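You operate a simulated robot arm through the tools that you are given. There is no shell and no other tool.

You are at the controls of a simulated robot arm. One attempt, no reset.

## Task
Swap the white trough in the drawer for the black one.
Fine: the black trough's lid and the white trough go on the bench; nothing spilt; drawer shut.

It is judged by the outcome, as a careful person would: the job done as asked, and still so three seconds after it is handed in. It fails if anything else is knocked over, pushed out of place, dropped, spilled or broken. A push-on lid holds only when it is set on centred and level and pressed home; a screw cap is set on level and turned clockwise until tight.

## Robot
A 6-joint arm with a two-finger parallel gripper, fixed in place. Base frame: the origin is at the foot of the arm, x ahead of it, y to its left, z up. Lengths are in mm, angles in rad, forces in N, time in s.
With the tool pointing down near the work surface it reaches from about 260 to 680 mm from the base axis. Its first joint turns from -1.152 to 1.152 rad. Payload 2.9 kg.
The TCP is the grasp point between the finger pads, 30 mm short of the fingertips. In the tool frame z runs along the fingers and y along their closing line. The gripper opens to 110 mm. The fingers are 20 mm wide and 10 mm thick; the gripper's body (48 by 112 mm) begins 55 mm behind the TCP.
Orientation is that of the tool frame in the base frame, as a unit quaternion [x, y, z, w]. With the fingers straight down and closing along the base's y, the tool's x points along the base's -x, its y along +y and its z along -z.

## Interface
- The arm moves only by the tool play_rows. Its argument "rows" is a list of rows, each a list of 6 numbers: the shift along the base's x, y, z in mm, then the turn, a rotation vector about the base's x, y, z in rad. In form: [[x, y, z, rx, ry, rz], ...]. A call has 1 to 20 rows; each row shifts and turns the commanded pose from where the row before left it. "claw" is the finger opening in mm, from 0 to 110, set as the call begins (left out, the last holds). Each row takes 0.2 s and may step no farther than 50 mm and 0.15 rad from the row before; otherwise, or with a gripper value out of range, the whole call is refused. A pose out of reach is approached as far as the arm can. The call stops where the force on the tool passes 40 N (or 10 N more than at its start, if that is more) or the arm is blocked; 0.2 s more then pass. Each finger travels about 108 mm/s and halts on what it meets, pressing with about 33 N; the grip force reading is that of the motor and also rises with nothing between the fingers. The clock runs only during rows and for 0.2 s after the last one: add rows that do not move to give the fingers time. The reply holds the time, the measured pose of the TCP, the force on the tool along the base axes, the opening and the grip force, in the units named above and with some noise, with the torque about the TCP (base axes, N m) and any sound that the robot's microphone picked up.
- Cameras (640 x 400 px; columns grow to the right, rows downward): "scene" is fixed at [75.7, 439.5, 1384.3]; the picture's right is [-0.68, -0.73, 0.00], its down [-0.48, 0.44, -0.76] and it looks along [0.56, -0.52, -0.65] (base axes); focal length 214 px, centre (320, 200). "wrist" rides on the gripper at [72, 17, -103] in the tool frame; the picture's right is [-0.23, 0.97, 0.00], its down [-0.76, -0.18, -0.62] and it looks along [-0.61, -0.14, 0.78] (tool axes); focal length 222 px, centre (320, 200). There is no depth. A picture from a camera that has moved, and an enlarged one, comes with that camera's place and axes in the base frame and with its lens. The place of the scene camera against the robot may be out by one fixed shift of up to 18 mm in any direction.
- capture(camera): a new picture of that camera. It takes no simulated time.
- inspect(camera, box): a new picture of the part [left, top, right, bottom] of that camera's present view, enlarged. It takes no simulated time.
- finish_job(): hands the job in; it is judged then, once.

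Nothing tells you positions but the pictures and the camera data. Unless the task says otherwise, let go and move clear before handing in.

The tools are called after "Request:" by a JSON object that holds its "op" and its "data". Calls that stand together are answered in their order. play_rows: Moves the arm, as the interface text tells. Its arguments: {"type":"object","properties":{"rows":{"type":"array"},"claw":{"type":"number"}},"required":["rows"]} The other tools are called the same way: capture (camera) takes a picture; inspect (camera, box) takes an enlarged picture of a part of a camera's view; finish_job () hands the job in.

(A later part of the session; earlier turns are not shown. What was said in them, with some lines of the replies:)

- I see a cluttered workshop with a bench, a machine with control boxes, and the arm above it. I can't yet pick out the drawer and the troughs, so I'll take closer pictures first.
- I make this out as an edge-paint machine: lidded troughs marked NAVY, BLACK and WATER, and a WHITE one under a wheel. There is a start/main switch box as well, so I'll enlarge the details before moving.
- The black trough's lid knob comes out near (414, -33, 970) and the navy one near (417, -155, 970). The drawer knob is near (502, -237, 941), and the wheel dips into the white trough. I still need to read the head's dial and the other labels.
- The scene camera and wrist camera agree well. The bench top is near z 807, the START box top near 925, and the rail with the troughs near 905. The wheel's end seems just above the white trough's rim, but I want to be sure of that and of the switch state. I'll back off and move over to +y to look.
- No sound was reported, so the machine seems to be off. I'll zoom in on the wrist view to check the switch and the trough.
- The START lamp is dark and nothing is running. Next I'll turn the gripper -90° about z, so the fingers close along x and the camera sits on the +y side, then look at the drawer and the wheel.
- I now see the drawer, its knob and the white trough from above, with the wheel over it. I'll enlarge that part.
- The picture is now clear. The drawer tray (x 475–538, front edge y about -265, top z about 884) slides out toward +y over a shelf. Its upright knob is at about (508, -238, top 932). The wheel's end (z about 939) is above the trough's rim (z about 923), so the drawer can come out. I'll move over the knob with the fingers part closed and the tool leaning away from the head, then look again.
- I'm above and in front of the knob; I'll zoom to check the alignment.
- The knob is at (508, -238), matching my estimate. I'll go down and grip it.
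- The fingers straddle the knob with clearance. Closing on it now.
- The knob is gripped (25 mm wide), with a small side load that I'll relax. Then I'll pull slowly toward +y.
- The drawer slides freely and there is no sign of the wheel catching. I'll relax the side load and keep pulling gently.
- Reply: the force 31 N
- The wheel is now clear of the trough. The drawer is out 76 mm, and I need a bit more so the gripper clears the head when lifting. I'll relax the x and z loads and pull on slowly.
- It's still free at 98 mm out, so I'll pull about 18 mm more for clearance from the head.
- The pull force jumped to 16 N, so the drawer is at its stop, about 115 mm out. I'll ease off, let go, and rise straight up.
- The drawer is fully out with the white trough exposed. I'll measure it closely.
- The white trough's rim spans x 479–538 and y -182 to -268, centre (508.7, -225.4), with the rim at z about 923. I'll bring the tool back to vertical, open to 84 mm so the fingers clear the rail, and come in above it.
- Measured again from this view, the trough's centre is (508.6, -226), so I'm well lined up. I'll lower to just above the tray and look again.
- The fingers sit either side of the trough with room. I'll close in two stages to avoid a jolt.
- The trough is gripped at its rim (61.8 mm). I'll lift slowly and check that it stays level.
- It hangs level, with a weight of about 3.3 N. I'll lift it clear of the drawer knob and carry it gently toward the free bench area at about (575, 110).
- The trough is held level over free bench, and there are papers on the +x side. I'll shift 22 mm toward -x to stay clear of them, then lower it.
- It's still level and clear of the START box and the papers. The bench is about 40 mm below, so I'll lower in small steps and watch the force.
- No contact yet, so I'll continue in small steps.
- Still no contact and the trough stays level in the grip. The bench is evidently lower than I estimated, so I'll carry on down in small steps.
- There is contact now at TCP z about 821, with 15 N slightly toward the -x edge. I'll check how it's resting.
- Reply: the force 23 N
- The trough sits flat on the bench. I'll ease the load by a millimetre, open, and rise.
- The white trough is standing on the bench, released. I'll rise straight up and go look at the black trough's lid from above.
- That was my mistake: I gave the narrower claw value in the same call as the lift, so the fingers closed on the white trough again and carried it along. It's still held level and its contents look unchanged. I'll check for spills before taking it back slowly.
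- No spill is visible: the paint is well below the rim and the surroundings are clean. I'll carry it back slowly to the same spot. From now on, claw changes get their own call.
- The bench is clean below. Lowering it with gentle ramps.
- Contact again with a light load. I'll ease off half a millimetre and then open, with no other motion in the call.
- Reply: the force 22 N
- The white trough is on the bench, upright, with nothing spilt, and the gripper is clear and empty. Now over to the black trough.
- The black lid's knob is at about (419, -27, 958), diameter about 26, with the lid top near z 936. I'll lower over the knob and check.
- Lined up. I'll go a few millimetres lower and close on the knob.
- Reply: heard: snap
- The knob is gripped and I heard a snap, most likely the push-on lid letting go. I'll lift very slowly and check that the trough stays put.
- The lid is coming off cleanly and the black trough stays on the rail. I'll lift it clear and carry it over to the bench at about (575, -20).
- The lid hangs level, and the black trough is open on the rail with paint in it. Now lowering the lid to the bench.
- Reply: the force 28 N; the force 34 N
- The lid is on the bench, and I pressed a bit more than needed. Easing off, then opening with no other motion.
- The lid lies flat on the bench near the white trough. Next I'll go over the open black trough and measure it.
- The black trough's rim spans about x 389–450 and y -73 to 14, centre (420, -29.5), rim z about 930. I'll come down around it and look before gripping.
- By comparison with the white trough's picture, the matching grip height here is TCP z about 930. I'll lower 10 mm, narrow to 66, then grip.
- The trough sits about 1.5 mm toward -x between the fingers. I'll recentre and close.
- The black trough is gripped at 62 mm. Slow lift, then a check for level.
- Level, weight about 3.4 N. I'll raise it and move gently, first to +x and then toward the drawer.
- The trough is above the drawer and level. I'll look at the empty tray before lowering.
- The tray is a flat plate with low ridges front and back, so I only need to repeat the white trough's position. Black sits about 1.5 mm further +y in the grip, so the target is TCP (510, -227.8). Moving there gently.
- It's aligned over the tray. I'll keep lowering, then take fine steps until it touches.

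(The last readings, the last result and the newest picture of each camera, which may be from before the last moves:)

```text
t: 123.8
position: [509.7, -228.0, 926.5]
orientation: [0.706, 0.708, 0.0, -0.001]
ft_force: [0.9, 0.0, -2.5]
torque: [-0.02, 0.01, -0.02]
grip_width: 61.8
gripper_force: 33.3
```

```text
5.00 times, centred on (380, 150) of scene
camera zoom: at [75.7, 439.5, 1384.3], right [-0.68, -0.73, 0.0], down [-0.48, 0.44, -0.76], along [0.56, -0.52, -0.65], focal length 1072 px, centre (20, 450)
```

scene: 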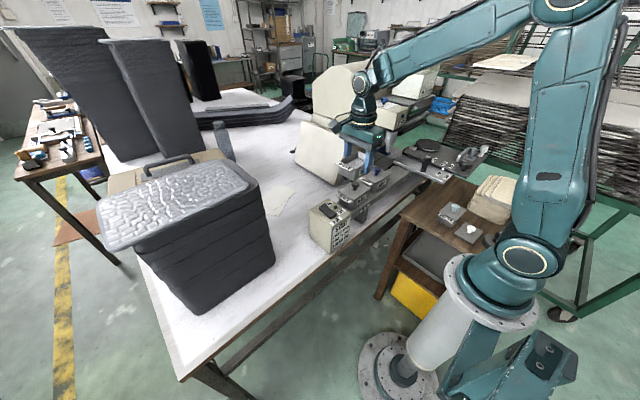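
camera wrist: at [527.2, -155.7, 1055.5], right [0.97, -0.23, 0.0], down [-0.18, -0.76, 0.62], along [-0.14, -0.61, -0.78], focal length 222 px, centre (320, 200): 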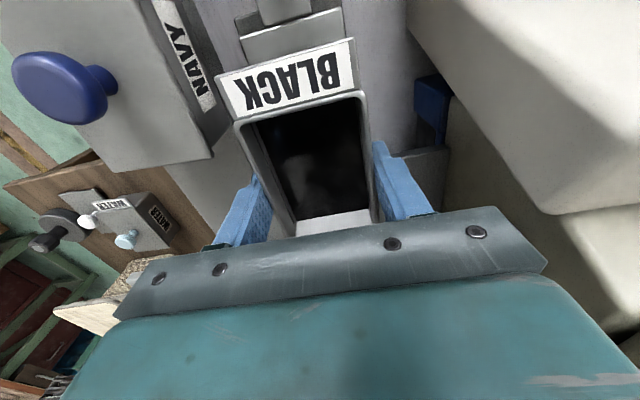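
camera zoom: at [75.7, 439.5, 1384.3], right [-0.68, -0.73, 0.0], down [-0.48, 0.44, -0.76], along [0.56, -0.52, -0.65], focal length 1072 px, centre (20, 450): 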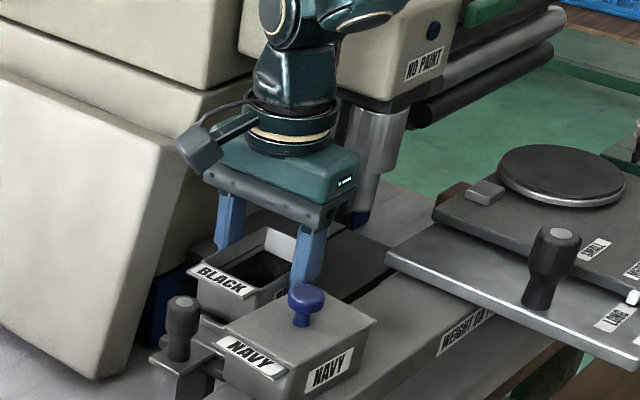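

Request:
{"op": "play_rows", "data": {"rows": [[0, 0, -1, 0, 0, 0], [0, 0, -1, 0, 0, 0], [0, 0, -1, 0, 0, 0], [0, 0, 0, 0, 0, 0]]}}

Request:
{"op": "play_rows", "data": {"rows": [[0, 0, -1, 0, 0, 0], [0, 0, -1, 0, 0, 0], [0, 0, 0, 0, 0, 0]]}}

Request:
{"op": "play_rows", "data": {"rows": [[0, 0, -1, 0, 0, 0], [0, 0, 0, 0, 0, 0]]}}

```text
t: 124.8
position: [509.2, -228.2, 922.1]
orientation: [0.707, 0.707, -0.001, 0.0]
ft_force: [-0.2, -0.7, -2.7]
torque: [-0.02, -0.02, 0.03]
grip_width: 62.0
gripper_force: 32.8
```

```text
t: 125.6
position: [511.1, -226.7, 921.8]
orientation: [0.707, 0.707, 0.0, 0.0]
ft_force: [0.3, -0.1, -2.0]
torque: [-0.01, -0.02, 0.02]
grip_width: 62.0
gripper_force: 32.9
```

```text
t: 126.2
position: [509.9, -227.4, 919.8]
orientation: [0.708, 0.707, 0.001, 0.0]
ft_force: [0.4, 0.3, -2.2]
torque: [-0.01, 0.0, 0.03]
grip_width: 61.6
gripper_force: 33.1
```

Request:
{"op": "play_rows", "data": {"rows": [[0, 0, -1, 0, 0, 0], [0, 0, 0, 0, 0, 0]]}}

Request:
{"op": "play_rows", "data": {"rows": [[0, 0, -0.7, 0, 0, 0], [0, 0, 0, 0, 0, 0]]}}

Request:
{"op": "inspect", "data": {"camera": "wrist", "box": [180, 20, 460, 230]}}

```text
t: 126.8
position: [511.5, -227.7, 918.3]
orientation: [0.707, 0.707, 0.0, 0.0]
ft_force: [0.5, -0.2, -3.0]
torque: [-0.03, -0.01, -0.02]
grip_width: 62.0
gripper_force: 32.7
```

```text
t: 127.4
position: [510.4, -227.1, 919.7]
orientation: [0.707, 0.707, 0.002, 0.001]
ft_force: [0.0, -0.8, 5.2]
torque: [0.35, 0.29, 0.02]
grip_width: 61.8
gripper_force: 32.8
```

```text
1.90 times, centred on (320, 125) of wrist
camera zoom: at [527.4, -155.9, 1022.3], right [0.97, -0.23, 0.0], down [-0.18, -0.76, 0.62], along [-0.14, -0.61, -0.78], focal length 423 px, centre (320, 343)
```

zoom: 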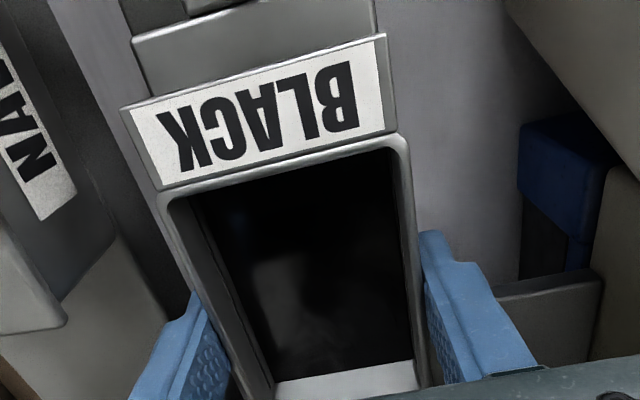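

Contact at the same height the white one rested at, front edge first. One more small step to seat it flat.

Request:
{"op": "play_rows", "data": {"rows": [[0, 0, -0.7, 0, 0, 0], [0, 0, 0, 0, 0, 0]]}}

Request:
{"op": "inspect", "data": {"camera": "scene", "box": [360, 140, 410, 185]}}

```text
t: 128.0
position: [510.7, -227.8, 918.2]
orientation: [0.707, 0.708, 0.0, 0.002]
ft_force: [-2.5, -1.5, 16.0]
torque: [0.65, 0.44, 0.08]
grip_width: 61.7
gripper_force: 33.0
```

```text
8.89 times, centred on (385, 162) of scene
camera zoom: at [75.4, 439.6, 1384.3], right [-0.68, -0.73, 0.0], down [-0.48, 0.44, -0.76], along [0.56, -0.52, -0.65], focal length 1906 px, centre (-258, 533)
```

zoom: 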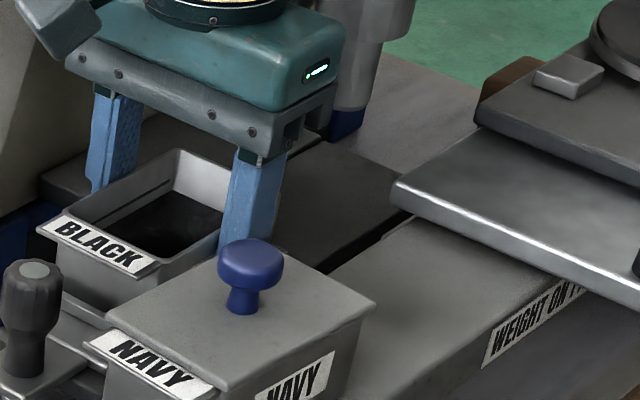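

It matches the white trough's earlier position to within about a millimetre. Easing off, then opening only.

Request:
{"op": "play_rows", "data": {"rows": [[0, 0, 0.8, 0, 0, 0], [0, 0, 0, 0, 0, 0]]}}

Request:
{"op": "play_rows", "data": {"rows": [[0, 0, 0, 0, 0, 0], [0, 0, 0, 0, 0, 0], [0, 0, 0, 0, 0, 0]], "claw": 82}}

Request:
{"op": "inspect", "data": {"camera": "wrist", "box": [180, 20, 460, 230]}}

Request:
{"op": "inspect", "data": {"camera": "scene", "box": [360, 140, 410, 185]}}

```text
t: 128.6
position: [509.9, -227.0, 919.6]
orientation: [0.707, 0.707, 0.001, 0.001]
ft_force: [1.9, -3.7, 8.9]
torque: [0.2, -0.2, -0.1]
grip_width: 61.7
gripper_force: 32.9
```

```text
t: 129.4
position: [510.3, -227.8, 918.8]
orientation: [0.707, 0.707, -0.001, 0.001]
ft_force: [-0.2, -0.2, 0.0]
torque: [-0.03, -0.01, -0.02]
grip_width: 82.1
gripper_force: 0.0
```

```text
1.90 times, centred on (320, 125) of wrist
camera zoom: at [527.3, -155.4, 1022.1], right [0.97, -0.23, 0.0], down [-0.18, -0.76, 0.62], along [-0.14, -0.61, -0.78], focal length 423 px, centre (320, 343)
```

zoom: 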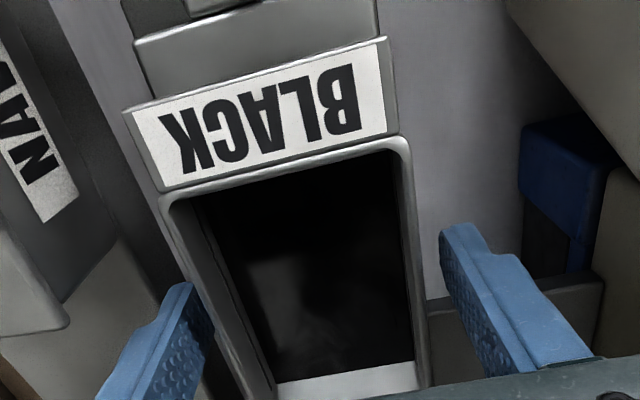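

```text
8.89 times, centred on (385, 162) of scene
camera zoom: at [75.7, 439.5, 1384.3], right [-0.68, -0.73, 0.0], down [-0.48, 0.44, -0.76], along [0.56, -0.52, -0.65], focal length 1906 px, centre (-258, 533)
```

zoom: 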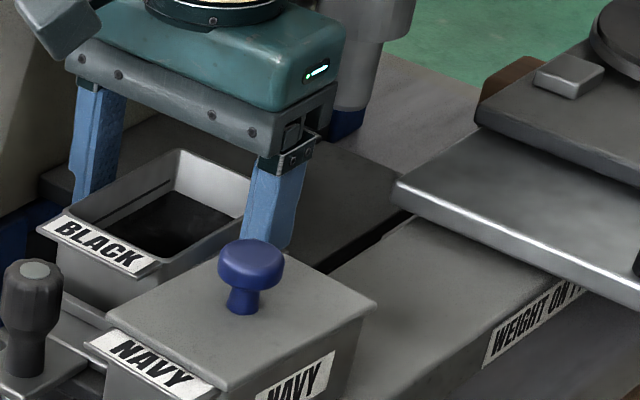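

Released; the black trough sits in the tray. I'll rise straight up with the claw unchanged and check that it's level and well placed.

Request:
{"op": "play_rows", "data": {"rows": [[0, 0, 5, 0, 0, 0], [0, 0, 15, 0, 0, 0], [0, 0, 30, 0, 0, 0], [0, 0, 40, 0, 0, 0], [0, 20, 30, 0, 0, 0], [0, 30, 20, 0, 0, 0], [0, 40, 20, 0, 0, 0], [0, 40, 5, -0.05, 0, 0], [0, 0, 0, -0.1, 0, 0], [0, 0, 0, 0, 0, 0]]}}

Request:
{"op": "capture", "data": {"camera": "wrist"}}

Request:
{"op": "inspect", "data": {"camera": "wrist", "box": [280, 70, 400, 220]}}

Request:
{"op": "inspect", "data": {"camera": "scene", "box": [340, 130, 410, 190]}}

```text
t: 131.6
position: [509.2, -97.5, 1084.5]
orientation: [0.704, 0.706, -0.053, 0.053]
ft_force: [0.5, 0.5, 0.8]
torque: [0.02, 0.01, 0.01]
grip_width: 82.1
gripper_force: 0.0
```

```text
taken
camera wrist: at [526.5, -10.8, 1175.7], right [0.97, -0.22, 0.03], down [-0.18, -0.66, 0.73], along [-0.14, -0.72, -0.68], focal length 222 px, centre (320, 200)
```

wrist: 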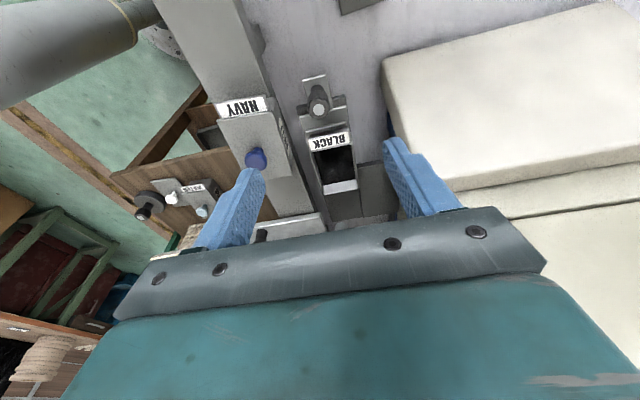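

```text
2.67 times, centred on (340, 145) of wrist
camera zoom: at [526.5, -10.8, 1175.7], right [0.97, -0.22, 0.03], down [-0.18, -0.66, 0.73], along [-0.14, -0.72, -0.68], focal length 592 px, centre (267, 347)
```

zoom: 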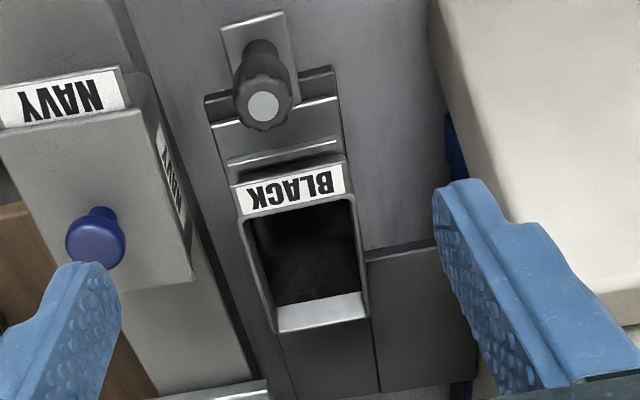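

```text
6.67 times, centred on (375, 160) of scene
camera zoom: at [75.7, 439.5, 1384.3], right [-0.68, -0.73, 0.0], down [-0.48, 0.44, -0.76], along [0.56, -0.52, -0.65], focal length 1430 px, centre (-47, 467)
```

zoom: 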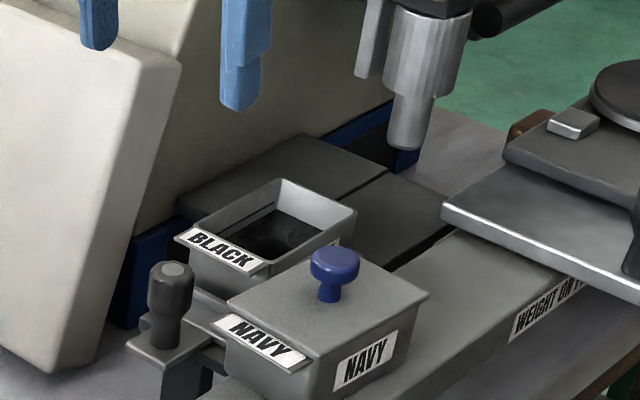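

The black trough is seated level in the same place as the white one was. Now I'll narrow the claw (nothing is nearby) and go back to the drawer knob, which is now at about (508, -122).

Request:
{"op": "play_rows", "data": {"rows": [[-2.5, -12, 0, 0, 0, 0], [0, -11.5, -10, 0, 0, 0], [0, 0, -30, 0, 0, 0], [0, 0, -40, 0, 0, 0], [0, 0, -30, 0, 0, 0], [0, 0, 0, 0, 0, 0]], "claw": 50}}

Request:
{"op": "inspect", "data": {"camera": "wrist", "box": [220, 60, 430, 230]}}

```text
t: 133.0
position: [507.9, -122.3, 973.5]
orientation: [0.705, 0.705, -0.053, 0.053]
ft_force: [0.3, -0.2, -0.1]
torque: [0.0, -0.03, -0.01]
grip_width: 50.1
gripper_force: 0.0
```

```text
2.35 times, centred on (325, 145) of wrist
camera zoom: at [525.4, -35.2, 1064.9], right [0.97, -0.22, 0.03], down [-0.18, -0.66, 0.73], along [-0.14, -0.72, -0.68], focal length 523 px, centre (308, 329)
```

zoom: 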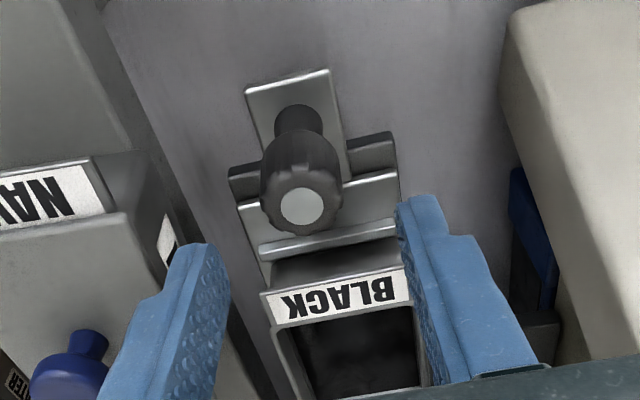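

The knob is centred between the fingers. Down and grip.

Request:
{"op": "play_rows", "data": {"rows": [[0, 0, -20, 0, 0, 0], [0, 0, -17, 0, 0, 0], [0, 0, -10, 0, 0, 0], [0, 0, 0, 0, 0, 0]]}}

Request:
{"op": "play_rows", "data": {"rows": [[0, 0, 0, 0, 0, 0], [0, 0, 0, 0, 0, 0], [0, 0, 0, 0, 0, 0]], "claw": 15}}

Request:
{"op": "inspect", "data": {"camera": "wrist", "box": [220, 60, 430, 230]}}

```text
t: 134.0
position: [508.4, -121.3, 925.9]
orientation: [0.705, 0.705, -0.053, 0.052]
ft_force: [-0.5, -0.8, -0.4]
torque: [-0.01, 0.0, -0.01]
grip_width: 50.2
gripper_force: 0.2
```

```text
t: 134.8
position: [505.8, -120.5, 925.4]
orientation: [0.705, 0.705, -0.055, 0.052]
ft_force: [-10.1, -0.2, 1.5]
torque: [0.05, 0.23, -0.04]
grip_width: 25.0
gripper_force: 44.2
```

```text
2.35 times, centred on (325, 145) of wrist
camera zoom: at [525.1, -34.2, 1017.3], right [0.97, -0.23, 0.03], down [-0.18, -0.66, 0.73], along [-0.14, -0.72, -0.68], focal length 523 px, centre (308, 329)
```

zoom: 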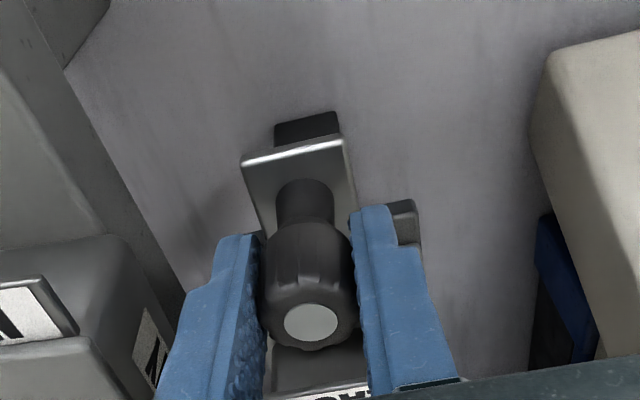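

Gripped. I'll trim the side load and push the drawer in slowly, stopping before the trough reaches the wheel to check its clearance.

Request:
{"op": "play_rows", "data": {"rows": [[-0.6, 0, 0, 0, 0, 0], [0, -1, 0, 0, 0, 0], [0, -2, 0, 0, 0, 0], [0, -3, 0, 0, 0, 0], [0, -4, 0, 0, 0, 0], [0, -4, 0, 0, 0, 0], [0, -4, 0, 0, 0, 0], [0, -4, 0, 0, 0, 0], [0, -4, 0, 0, 0, 0], [0, -4, 0, 0, 0, 0], [0, -4, 0, 0, 0, 0], [0, -3, 0, 0, 0, 0], [0, -2, 0, 0, 0, 0], [0, -1, 0, 0, 0, 0], [0, 0, 0, 0, 0, 0]]}}

Request:
{"op": "inspect", "data": {"camera": "scene", "box": [350, 110, 430, 180]}}

Request:
{"op": "inspect", "data": {"camera": "wrist", "box": [220, 60, 430, 230]}}

```text
t: 138.0
position: [507.1, -160.8, 926.4]
orientation: [0.705, 0.706, -0.053, 0.053]
ft_force: [1.7, 1.0, -18.4]
torque: [0.24, 0.0, 0.07]
grip_width: 25.0
gripper_force: 44.8
```

```text
5.71 times, centred on (390, 145) of scene
camera zoom: at [76.0, 439.4, 1384.3], right [-0.68, -0.73, 0.0], down [-0.48, 0.44, -0.76], along [0.56, -0.52, -0.65], focal length 1226 px, centre (-80, 514)
```

zoom: 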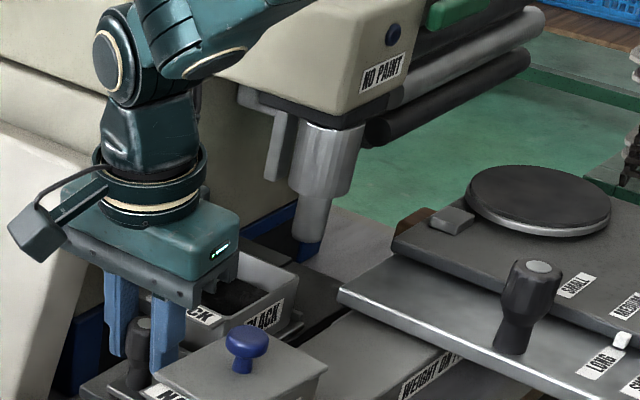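

```text
2.35 times, centred on (325, 145) of wrist
camera zoom: at [524.7, -74.7, 1017.4], right [0.97, -0.22, 0.03], down [-0.18, -0.66, 0.73], along [-0.14, -0.72, -0.68], focal length 523 px, centre (308, 329)
```

zoom: 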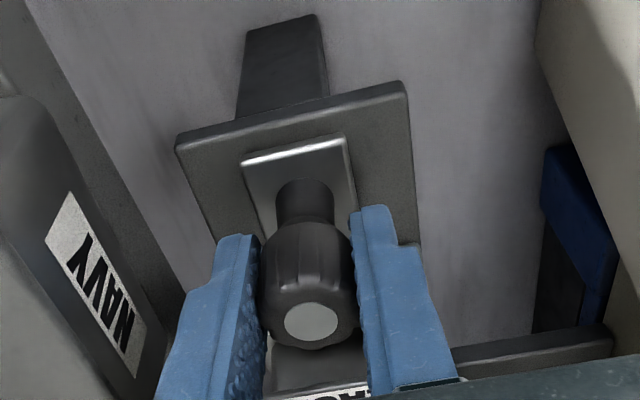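

The drawer moves smoothly. I'll trim z slightly to unload the knob and continue to where the trough approaches the wheel.

Request:
{"op": "play_rows", "data": {"rows": [[0, 0, -0.9, 0, 0, 0], [0, -1, 0, 0, 0, 0], [0, -2, 0, 0, 0, 0], [0, -3, 0, 0, 0, 0], [0, -3, 0, 0, 0, 0], [0, -3, 0, 0, 0, 0], [0, -2, 0, 0, 0, 0], [0, -1, 0, 0, 0, 0], [0, 0, 0, 0, 0, 0]]}}

Request:
{"op": "inspect", "data": {"camera": "scene", "box": [355, 110, 425, 180]}}

Request:
{"op": "inspect", "data": {"camera": "scene", "box": [375, 130, 415, 165]}}

```text
t: 140.0
position: [506.6, -176.0, 925.7]
orientation: [0.705, 0.706, -0.053, 0.053]
ft_force: [5.4, -1.1, 1.6]
torque: [-0.01, -0.1, 0.04]
grip_width: 24.5
gripper_force: 44.8
```

```text
5.71 times, centred on (390, 145) of scene
camera zoom: at [75.8, 439.5, 1384.3], right [-0.68, -0.73, 0.0], down [-0.48, 0.44, -0.76], along [0.56, -0.52, -0.65], focal length 1226 px, centre (-80, 514)
```

zoom: 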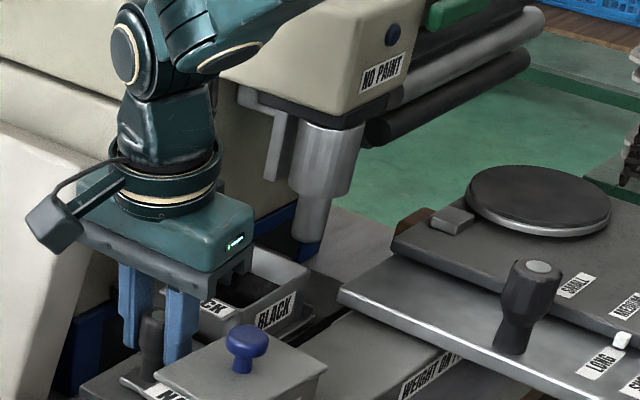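

```text
11.43 times, centred on (395, 148) of scene
camera zoom: at [75.8, 439.5, 1384.3], right [-0.68, -0.73, 0.0], down [-0.48, 0.44, -0.76], along [0.56, -0.52, -0.65], focal length 2451 px, centre (-537, 800)
```

zoom: 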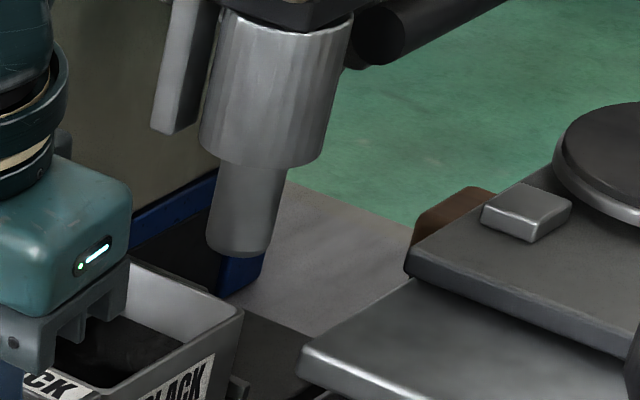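

The wheel's end is visibly above the trough's rim. I'll continue slowly, watching the y-force.

Request:
{"op": "play_rows", "data": {"rows": [[0, -1, 0, 0, 0, 0], [0, -2, 0, 0, 0, 0], [0, -2, 0, 0, 0, 0], [0, -2, 0, 0, 0, 0], [0, -2, 0, 0, 0, 0], [0, -2, 0, 0, 0, 0], [0, -2, 0, 0, 0, 0], [0, -2, 0, 0, 0, 0], [0, -1, 0, 0, 0, 0], [0, 0, 0, 0, 0, 0]]}}

Request:
{"op": "inspect", "data": {"camera": "scene", "box": [365, 125, 415, 170]}}

```text
t: 142.2
position: [506.6, -191.6, 924.3]
orientation: [0.705, 0.705, -0.052, 0.054]
ft_force: [11.1, 0.2, 3.0]
torque: [0.04, -0.2, 0.04]
grip_width: 25.2
gripper_force: 44.9
```

```text
8.89 times, centred on (390, 148) of scene
camera zoom: at [75.9, 439.5, 1384.3], right [-0.68, -0.73, 0.0], down [-0.48, 0.44, -0.76], along [0.56, -0.52, -0.65], focal length 1906 px, centre (-302, 667)
```

zoom: 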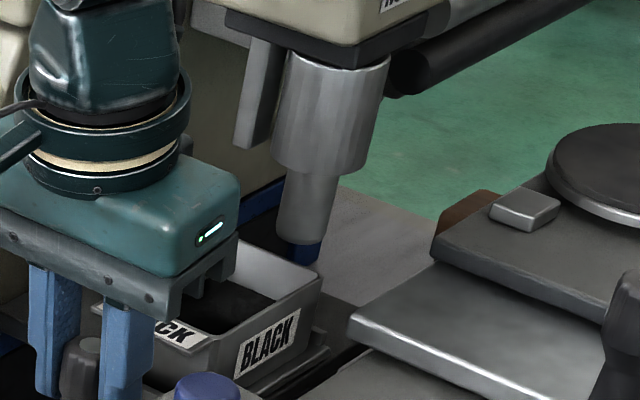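

No resistance. I'll trim x and keep pushing.

Request:
{"op": "play_rows", "data": {"rows": [[0.6, -1, 0, 0, 0, 0], [0, -2, 0, 0, 0, 0], [0, -3, 0, 0, 0, 0], [0, -3, 0, 0, 0, 0], [0, -3, 0, 0, 0, 0], [0, -3, 0, 0, 0, 0], [0, -3, 0, 0, 0, 0], [0, -3, 0, 0, 0, 0], [0, -3, 0, 0, 0, 0], [0, -3, 0, 0, 0, 0], [0, -2, 0, 0, 0, 0], [0, -1, 0, 0, 0, 0], [0, 0, 0, 0, 0, 0]]}}

Request:
{"op": "inspect", "data": {"camera": "scene", "box": [365, 125, 415, 170]}}

```text
t: 145.0
position: [508.5, -221.8, 925.3]
orientation: [0.705, 0.705, -0.054, 0.053]
ft_force: [-4.9, 0.2, 14.6]
torque: [0.03, 0.06, -0.03]
grip_width: 24.8
gripper_force: 45.1
```

```text
8.89 times, centred on (390, 148) of scene
camera zoom: at [75.3, 439.6, 1384.3], right [-0.68, -0.73, 0.0], down [-0.48, 0.44, -0.76], along [0.56, -0.52, -0.65], focal length 1906 px, centre (-302, 667)
```

zoom: 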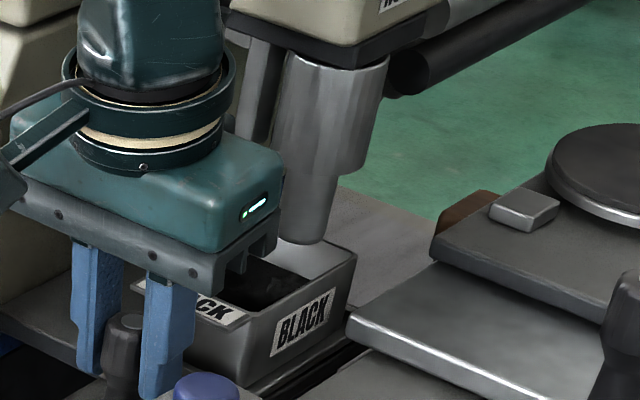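

About 15 mm remain. I'll trim z and finish in small steps until it meets its stop.

Request:
{"op": "play_rows", "data": {"rows": [[0, -1, 0.7, 0, 0, 0], [0, -2, 0, 0, 0, 0], [0, -2, 0, 0, 0, 0], [0, -2, 0, 0, 0, 0], [0, -2, 0, 0, 0, 0], [0, -1, 0, 0, 0, 0], [0, -1, 0, 0, 0, 0], [0, 0, 0, 0, 0, 0]]}}

Request:
{"op": "play_rows", "data": {"rows": [[0, -1, 0, 0, 0, 0], [0, -1, 0, 0, 0, 0], [0, 0, 0, 0, 0, 0]]}}

Request:
{"op": "play_rows", "data": {"rows": [[0, -1, 0, 0, 0, 0], [0, -1, 0, 0, 0, 0], [0, 0, 0, 0, 0, 0]]}}

```text
t: 146.8
position: [507.5, -234.2, 926.4]
orientation: [0.704, 0.706, -0.054, 0.053]
ft_force: [5.2, 0.5, -2.8]
torque: [0.1, -0.11, 0.05]
grip_width: 24.9
gripper_force: 44.9
```

```text
t: 147.6
position: [506.9, -234.7, 927.1]
orientation: [0.705, 0.705, -0.052, 0.053]
ft_force: [5.6, -1.2, -6.1]
torque: [0.04, -0.03, 0.03]
grip_width: 24.8
gripper_force: 45.1
```

```text
t: 148.4
position: [507.3, -235.7, 925.1]
orientation: [0.705, 0.706, -0.053, 0.052]
ft_force: [-0.9, 10.1, -0.4]
torque: [-0.25, 0.01, -0.03]
grip_width: 24.6
gripper_force: 44.7
```

The drawer met its stop at the same knob position as at the start. One more small push to be sure it's home, then relax and let go.

Request:
{"op": "play_rows", "data": {"rows": [[0, -0.8, 0, 0, 0, 0], [0, 0, 0, 0, 0, 0]]}}

Request:
{"op": "play_rows", "data": {"rows": [[0, 1.0, 0, 0, 0, 0], [0, 0, 0, 0, 0, 0]]}}

Request:
{"op": "inspect", "data": {"camera": "wrist", "box": [220, 60, 430, 230]}}

```text
t: 149.0
position: [505.9, -235.2, 924.5]
orientation: [0.704, 0.706, -0.053, 0.052]
ft_force: [-6.2, 20.7, 8.1]
torque: [0.49, 0.17, -0.06]
grip_width: 25.0
gripper_force: 45.1
```

```text
t: 149.6
position: [507.0, -235.6, 925.8]
orientation: [0.704, 0.706, -0.052, 0.051]
ft_force: [-5.8, 17.6, 3.4]
torque: [0.93, 0.11, 0.04]
grip_width: 25.0
gripper_force: 45.1
```

```text
2.35 times, centred on (325, 145) of wrist
camera zoom: at [524.8, -149.6, 1017.3], right [0.97, -0.22, 0.03], down [-0.18, -0.66, 0.73], along [-0.14, -0.72, -0.68], focal length 523 px, centre (308, 329)
```

zoom: 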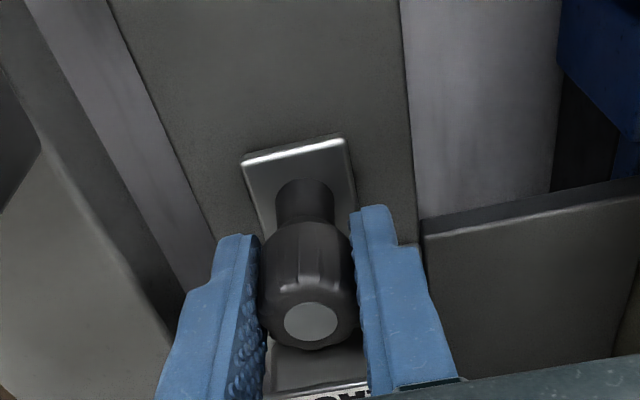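

Drawer home. Opening only, then straight up.

Request:
{"op": "play_rows", "data": {"rows": [[0, 0, 0, 0, 0, 0], [0, 0, 0, 0, 0, 0], [0, 0, 0, 0, 0, 0]], "claw": 50}}

Request:
{"op": "play_rows", "data": {"rows": [[0, 0, 10, 0, 0, 0], [0, 0, 25, 0, 0, 0], [0, 10, 30, 0, 0, 0], [0, 20, 30, 0, 0, 0], [0, 30, 40, 0, 0, 0], [-10, 30, 40, 0.05, 0, 0], [-20, 20, 20, 0.1, 0, 0], [0, 0, 0, 0, 0, 0]]}}

Request:
{"op": "capture", "data": {"camera": "wrist"}}

Request:
{"op": "capture", "data": {"camera": "scene"}}

Request:
{"op": "inspect", "data": {"camera": "scene", "box": [340, 120, 420, 190]}}

```text
t: 150.4
position: [508.1, -237.4, 926.4]
orientation: [0.705, 0.705, -0.052, 0.053]
ft_force: [0.1, 1.0, 0.6]
torque: [0.0, -0.01, 0.01]
grip_width: 50.1
gripper_force: 0.1
```

```text
refused: row 6 steps farther than a row can; nothing moved
```

```text
taken
camera wrist: at [525.3, -150.5, 1017.7], right [0.97, -0.22, 0.03], down [-0.18, -0.66, 0.73], along [-0.14, -0.72, -0.68], focal length 222 px, centre (320, 200)
```

wrist: 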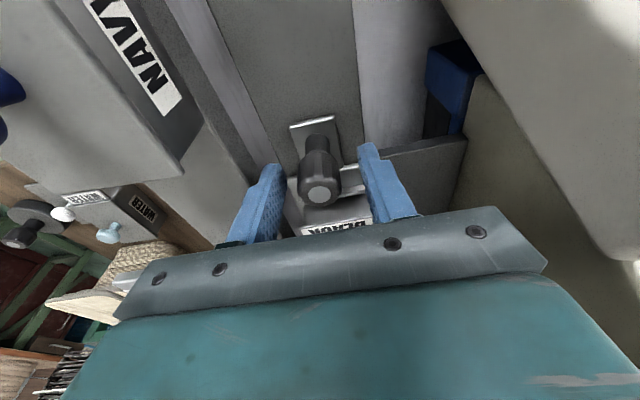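

```text
taken
```

scene: 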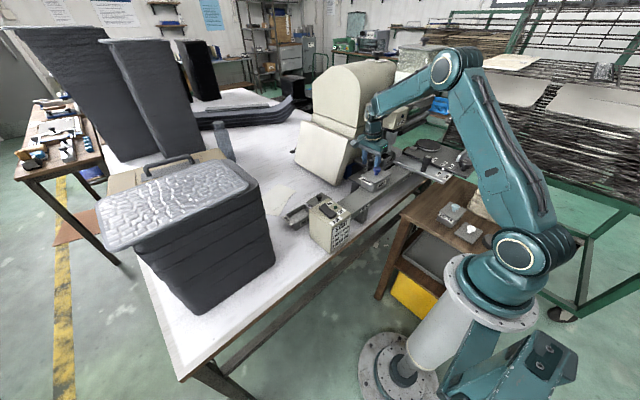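

```text
5.71 times, centred on (380, 155) of scene
camera zoom: at [75.7, 439.5, 1384.3], right [-0.68, -0.73, 0.0], down [-0.48, 0.44, -0.76], along [0.56, -0.52, -0.65], focal length 1226 px, centre (-23, 457)
```

zoom: 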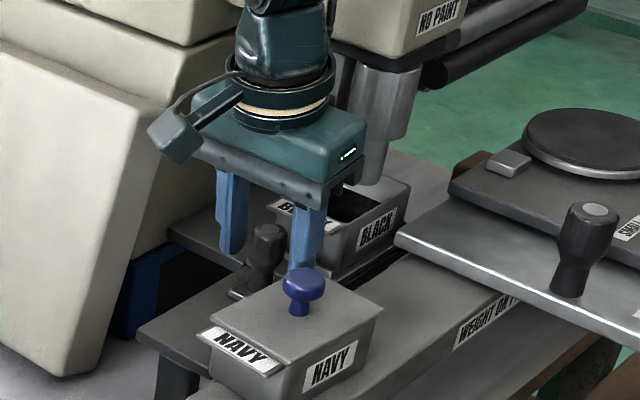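

The fingers are open around the knob, and the rise was refused because one step was too long. I'll repeat it with smaller steps.

Request:
{"op": "play_rows", "data": {"rows": [[0, 0, 10, 0, 0, 0], [0, 0, 25, 0, 0, 0], [0, 10, 30, 0, 0, 0], [0, 20, 30, 0, 0, 0], [0, 20, 35, 0, 0, 0], [-10, 20, 35, 0.05, 0, 0], [-20, 25, 25, 0.1, 0, 0], [-20, 25, 10, 0, 0, 0], [0, 0, 0, 0, 0, 0]]}}

Request:
{"op": "capture", "data": {"camera": "wrist"}}

Request:
{"op": "inspect", "data": {"camera": "wrist", "box": [300, 60, 440, 220]}}

Request:
{"op": "capture", "data": {"camera": "scene"}}

Request:
{"op": "inspect", "data": {"camera": "scene", "box": [340, 120, 420, 190]}}

Request:
{"op": "inspect", "data": {"camera": "scene", "box": [260, 170, 400, 260]}}

```text
t: 152.4
position: [457.9, -115.8, 1125.5]
orientation: [0.707, 0.707, 0.0, 0.0]
ft_force: [0.3, -0.2, 0.6]
torque: [0.0, -0.01, 0.02]
grip_width: 50.1
gripper_force: 0.0
```

```text
taken
camera wrist: at [475.2, -44.0, 1229.3], right [0.97, -0.23, 0.0], down [-0.18, -0.76, 0.62], along [-0.14, -0.61, -0.78], focal length 222 px, centre (320, 200)
```

wrist: 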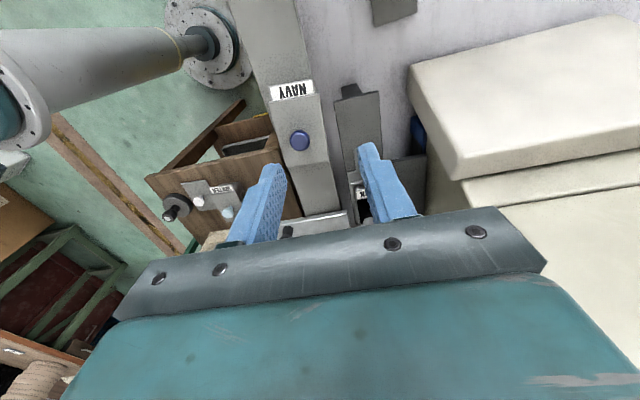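

```text
2.50 times, centred on (370, 140) of wrist
camera zoom: at [475.2, -44.0, 1229.3], right [0.97, -0.23, 0.0], down [-0.18, -0.76, 0.62], along [-0.14, -0.61, -0.78], focal length 555 px, centre (195, 350)
```

zoom: 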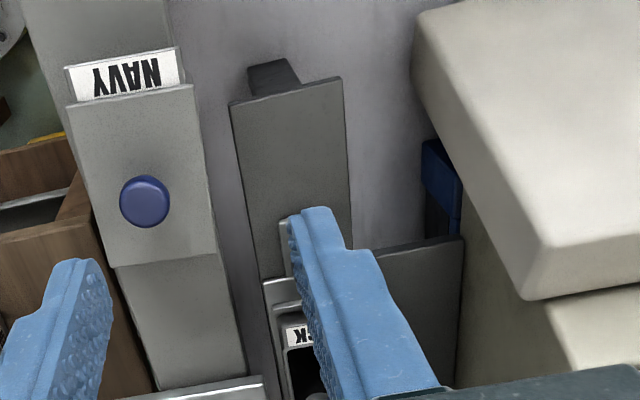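

```text
taken
```

scene: 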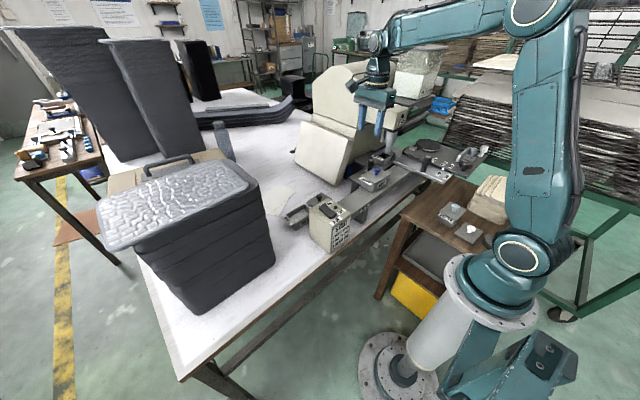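

```text
5.71 times, centred on (380, 155) of scene
camera zoom: at [75.7, 439.5, 1384.3], right [-0.68, -0.73, 0.0], down [-0.48, 0.44, -0.76], along [0.56, -0.52, -0.65], focal length 1226 px, centre (-23, 457)
```

zoom: 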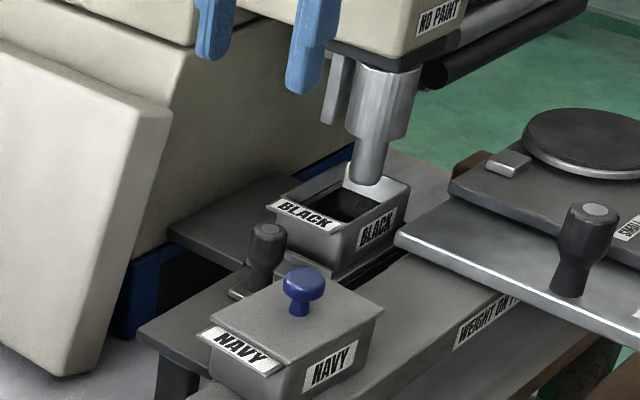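

```text
4.44 times, centred on (330, 215) of scene
camera zoom: at [75.7, 439.5, 1384.3], right [-0.68, -0.73, 0.0], down [-0.48, 0.44, -0.76], along [0.56, -0.52, -0.65], focal length 953 px, centre (276, 133)
```

zoom: 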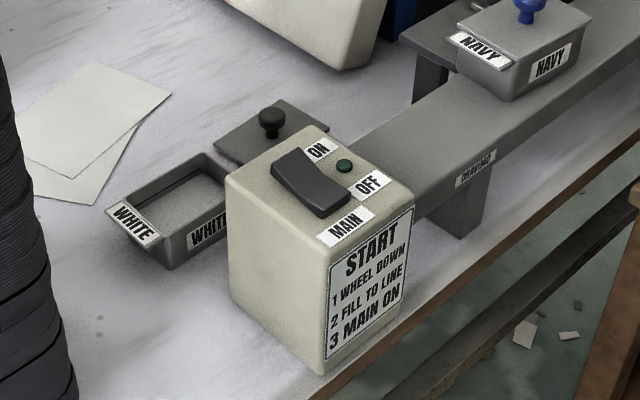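

Everything looks in place. I'll repeat the starting views to compare the closed drawer with how it was, and check for drips along the paths.

Request:
{"op": "inspect", "data": {"camera": "scene", "box": [360, 130, 420, 170]}}

Request:
{"op": "inspect", "data": {"camera": "scene", "box": [340, 150, 400, 188]}}

Request:
{"op": "inspect", "data": {"camera": "scene", "box": [270, 180, 350, 230]}}

```text
10.00 times, centred on (390, 150) of scene
camera zoom: at [75.7, 439.5, 1384.3], right [-0.68, -0.73, 0.0], down [-0.48, 0.44, -0.76], along [0.56, -0.52, -0.65], focal length 2145 px, centre (-380, 700)
```

zoom: 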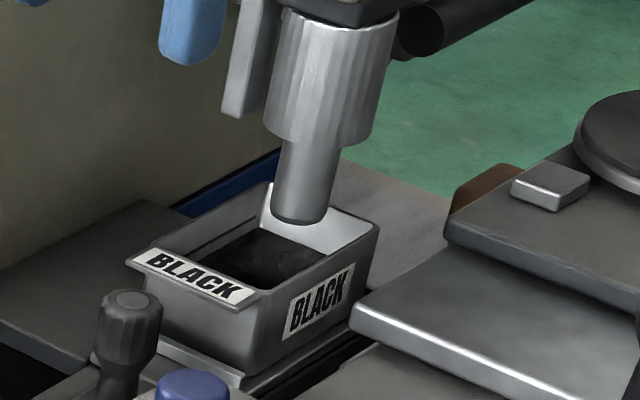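

```text
10.53 times, centred on (370, 169) of scene
camera zoom: at [75.7, 439.5, 1384.3], right [-0.68, -0.73, 0.0], down [-0.48, 0.44, -0.76], along [0.56, -0.52, -0.65], focal length 2258 px, centre (-206, 526)
```

zoom: 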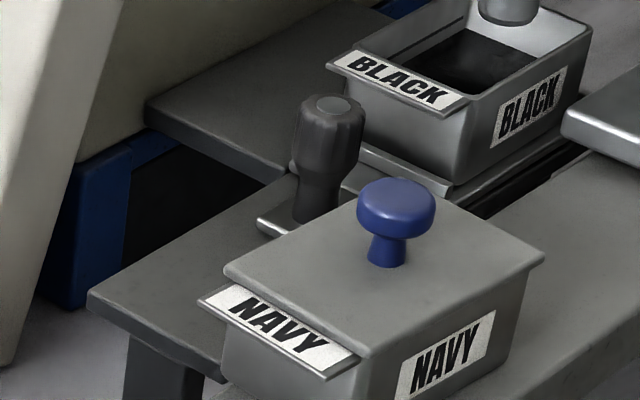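

```text
8.00 times, centred on (310, 205) of scene
camera zoom: at [75.7, 439.5, 1384.3], right [-0.68, -0.73, 0.0], down [-0.48, 0.44, -0.76], along [0.56, -0.52, -0.65], focal length 1716 px, centre (400, 160)
```

zoom: 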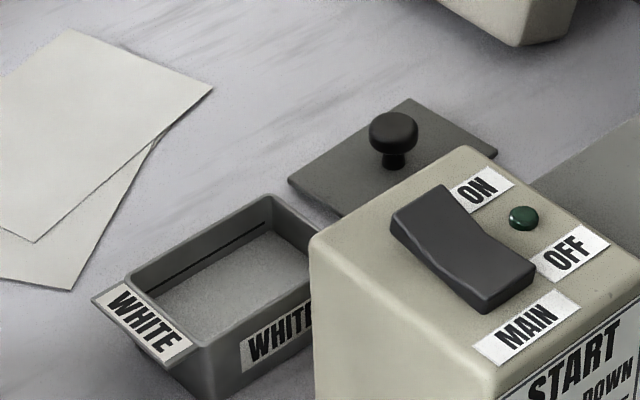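

The knob and drawer sit exactly where they were at the start. The black trough is open and level in the drawer under the wheel. The white trough and the black lid stand on the bench, nothing is spilt, and the arm is clear, so I'm handing in.

Request:
{"op": "finish_job", "data": {}}

```text
The job is handed in.
```

The troughs are swapped. The black one is in the drawer with its lid off, and the drawer is shut at the same stop position it started from. The white trough and the black trough's lid are on the bench near the START box. In the final pictures I saw no spills and nothing knocked out of place.

There was one slip along the way. After first setting the white trough on the bench, I closed the fingers too early, lifted it again by accident and carried it toward the black trough. It stayed level and I saw no paint spilt, so I carried it back slowly and set it down again in the same spot.

The machine's main switch and wheel were left untouched. The lamp was dark and I heard nothing running throughout.
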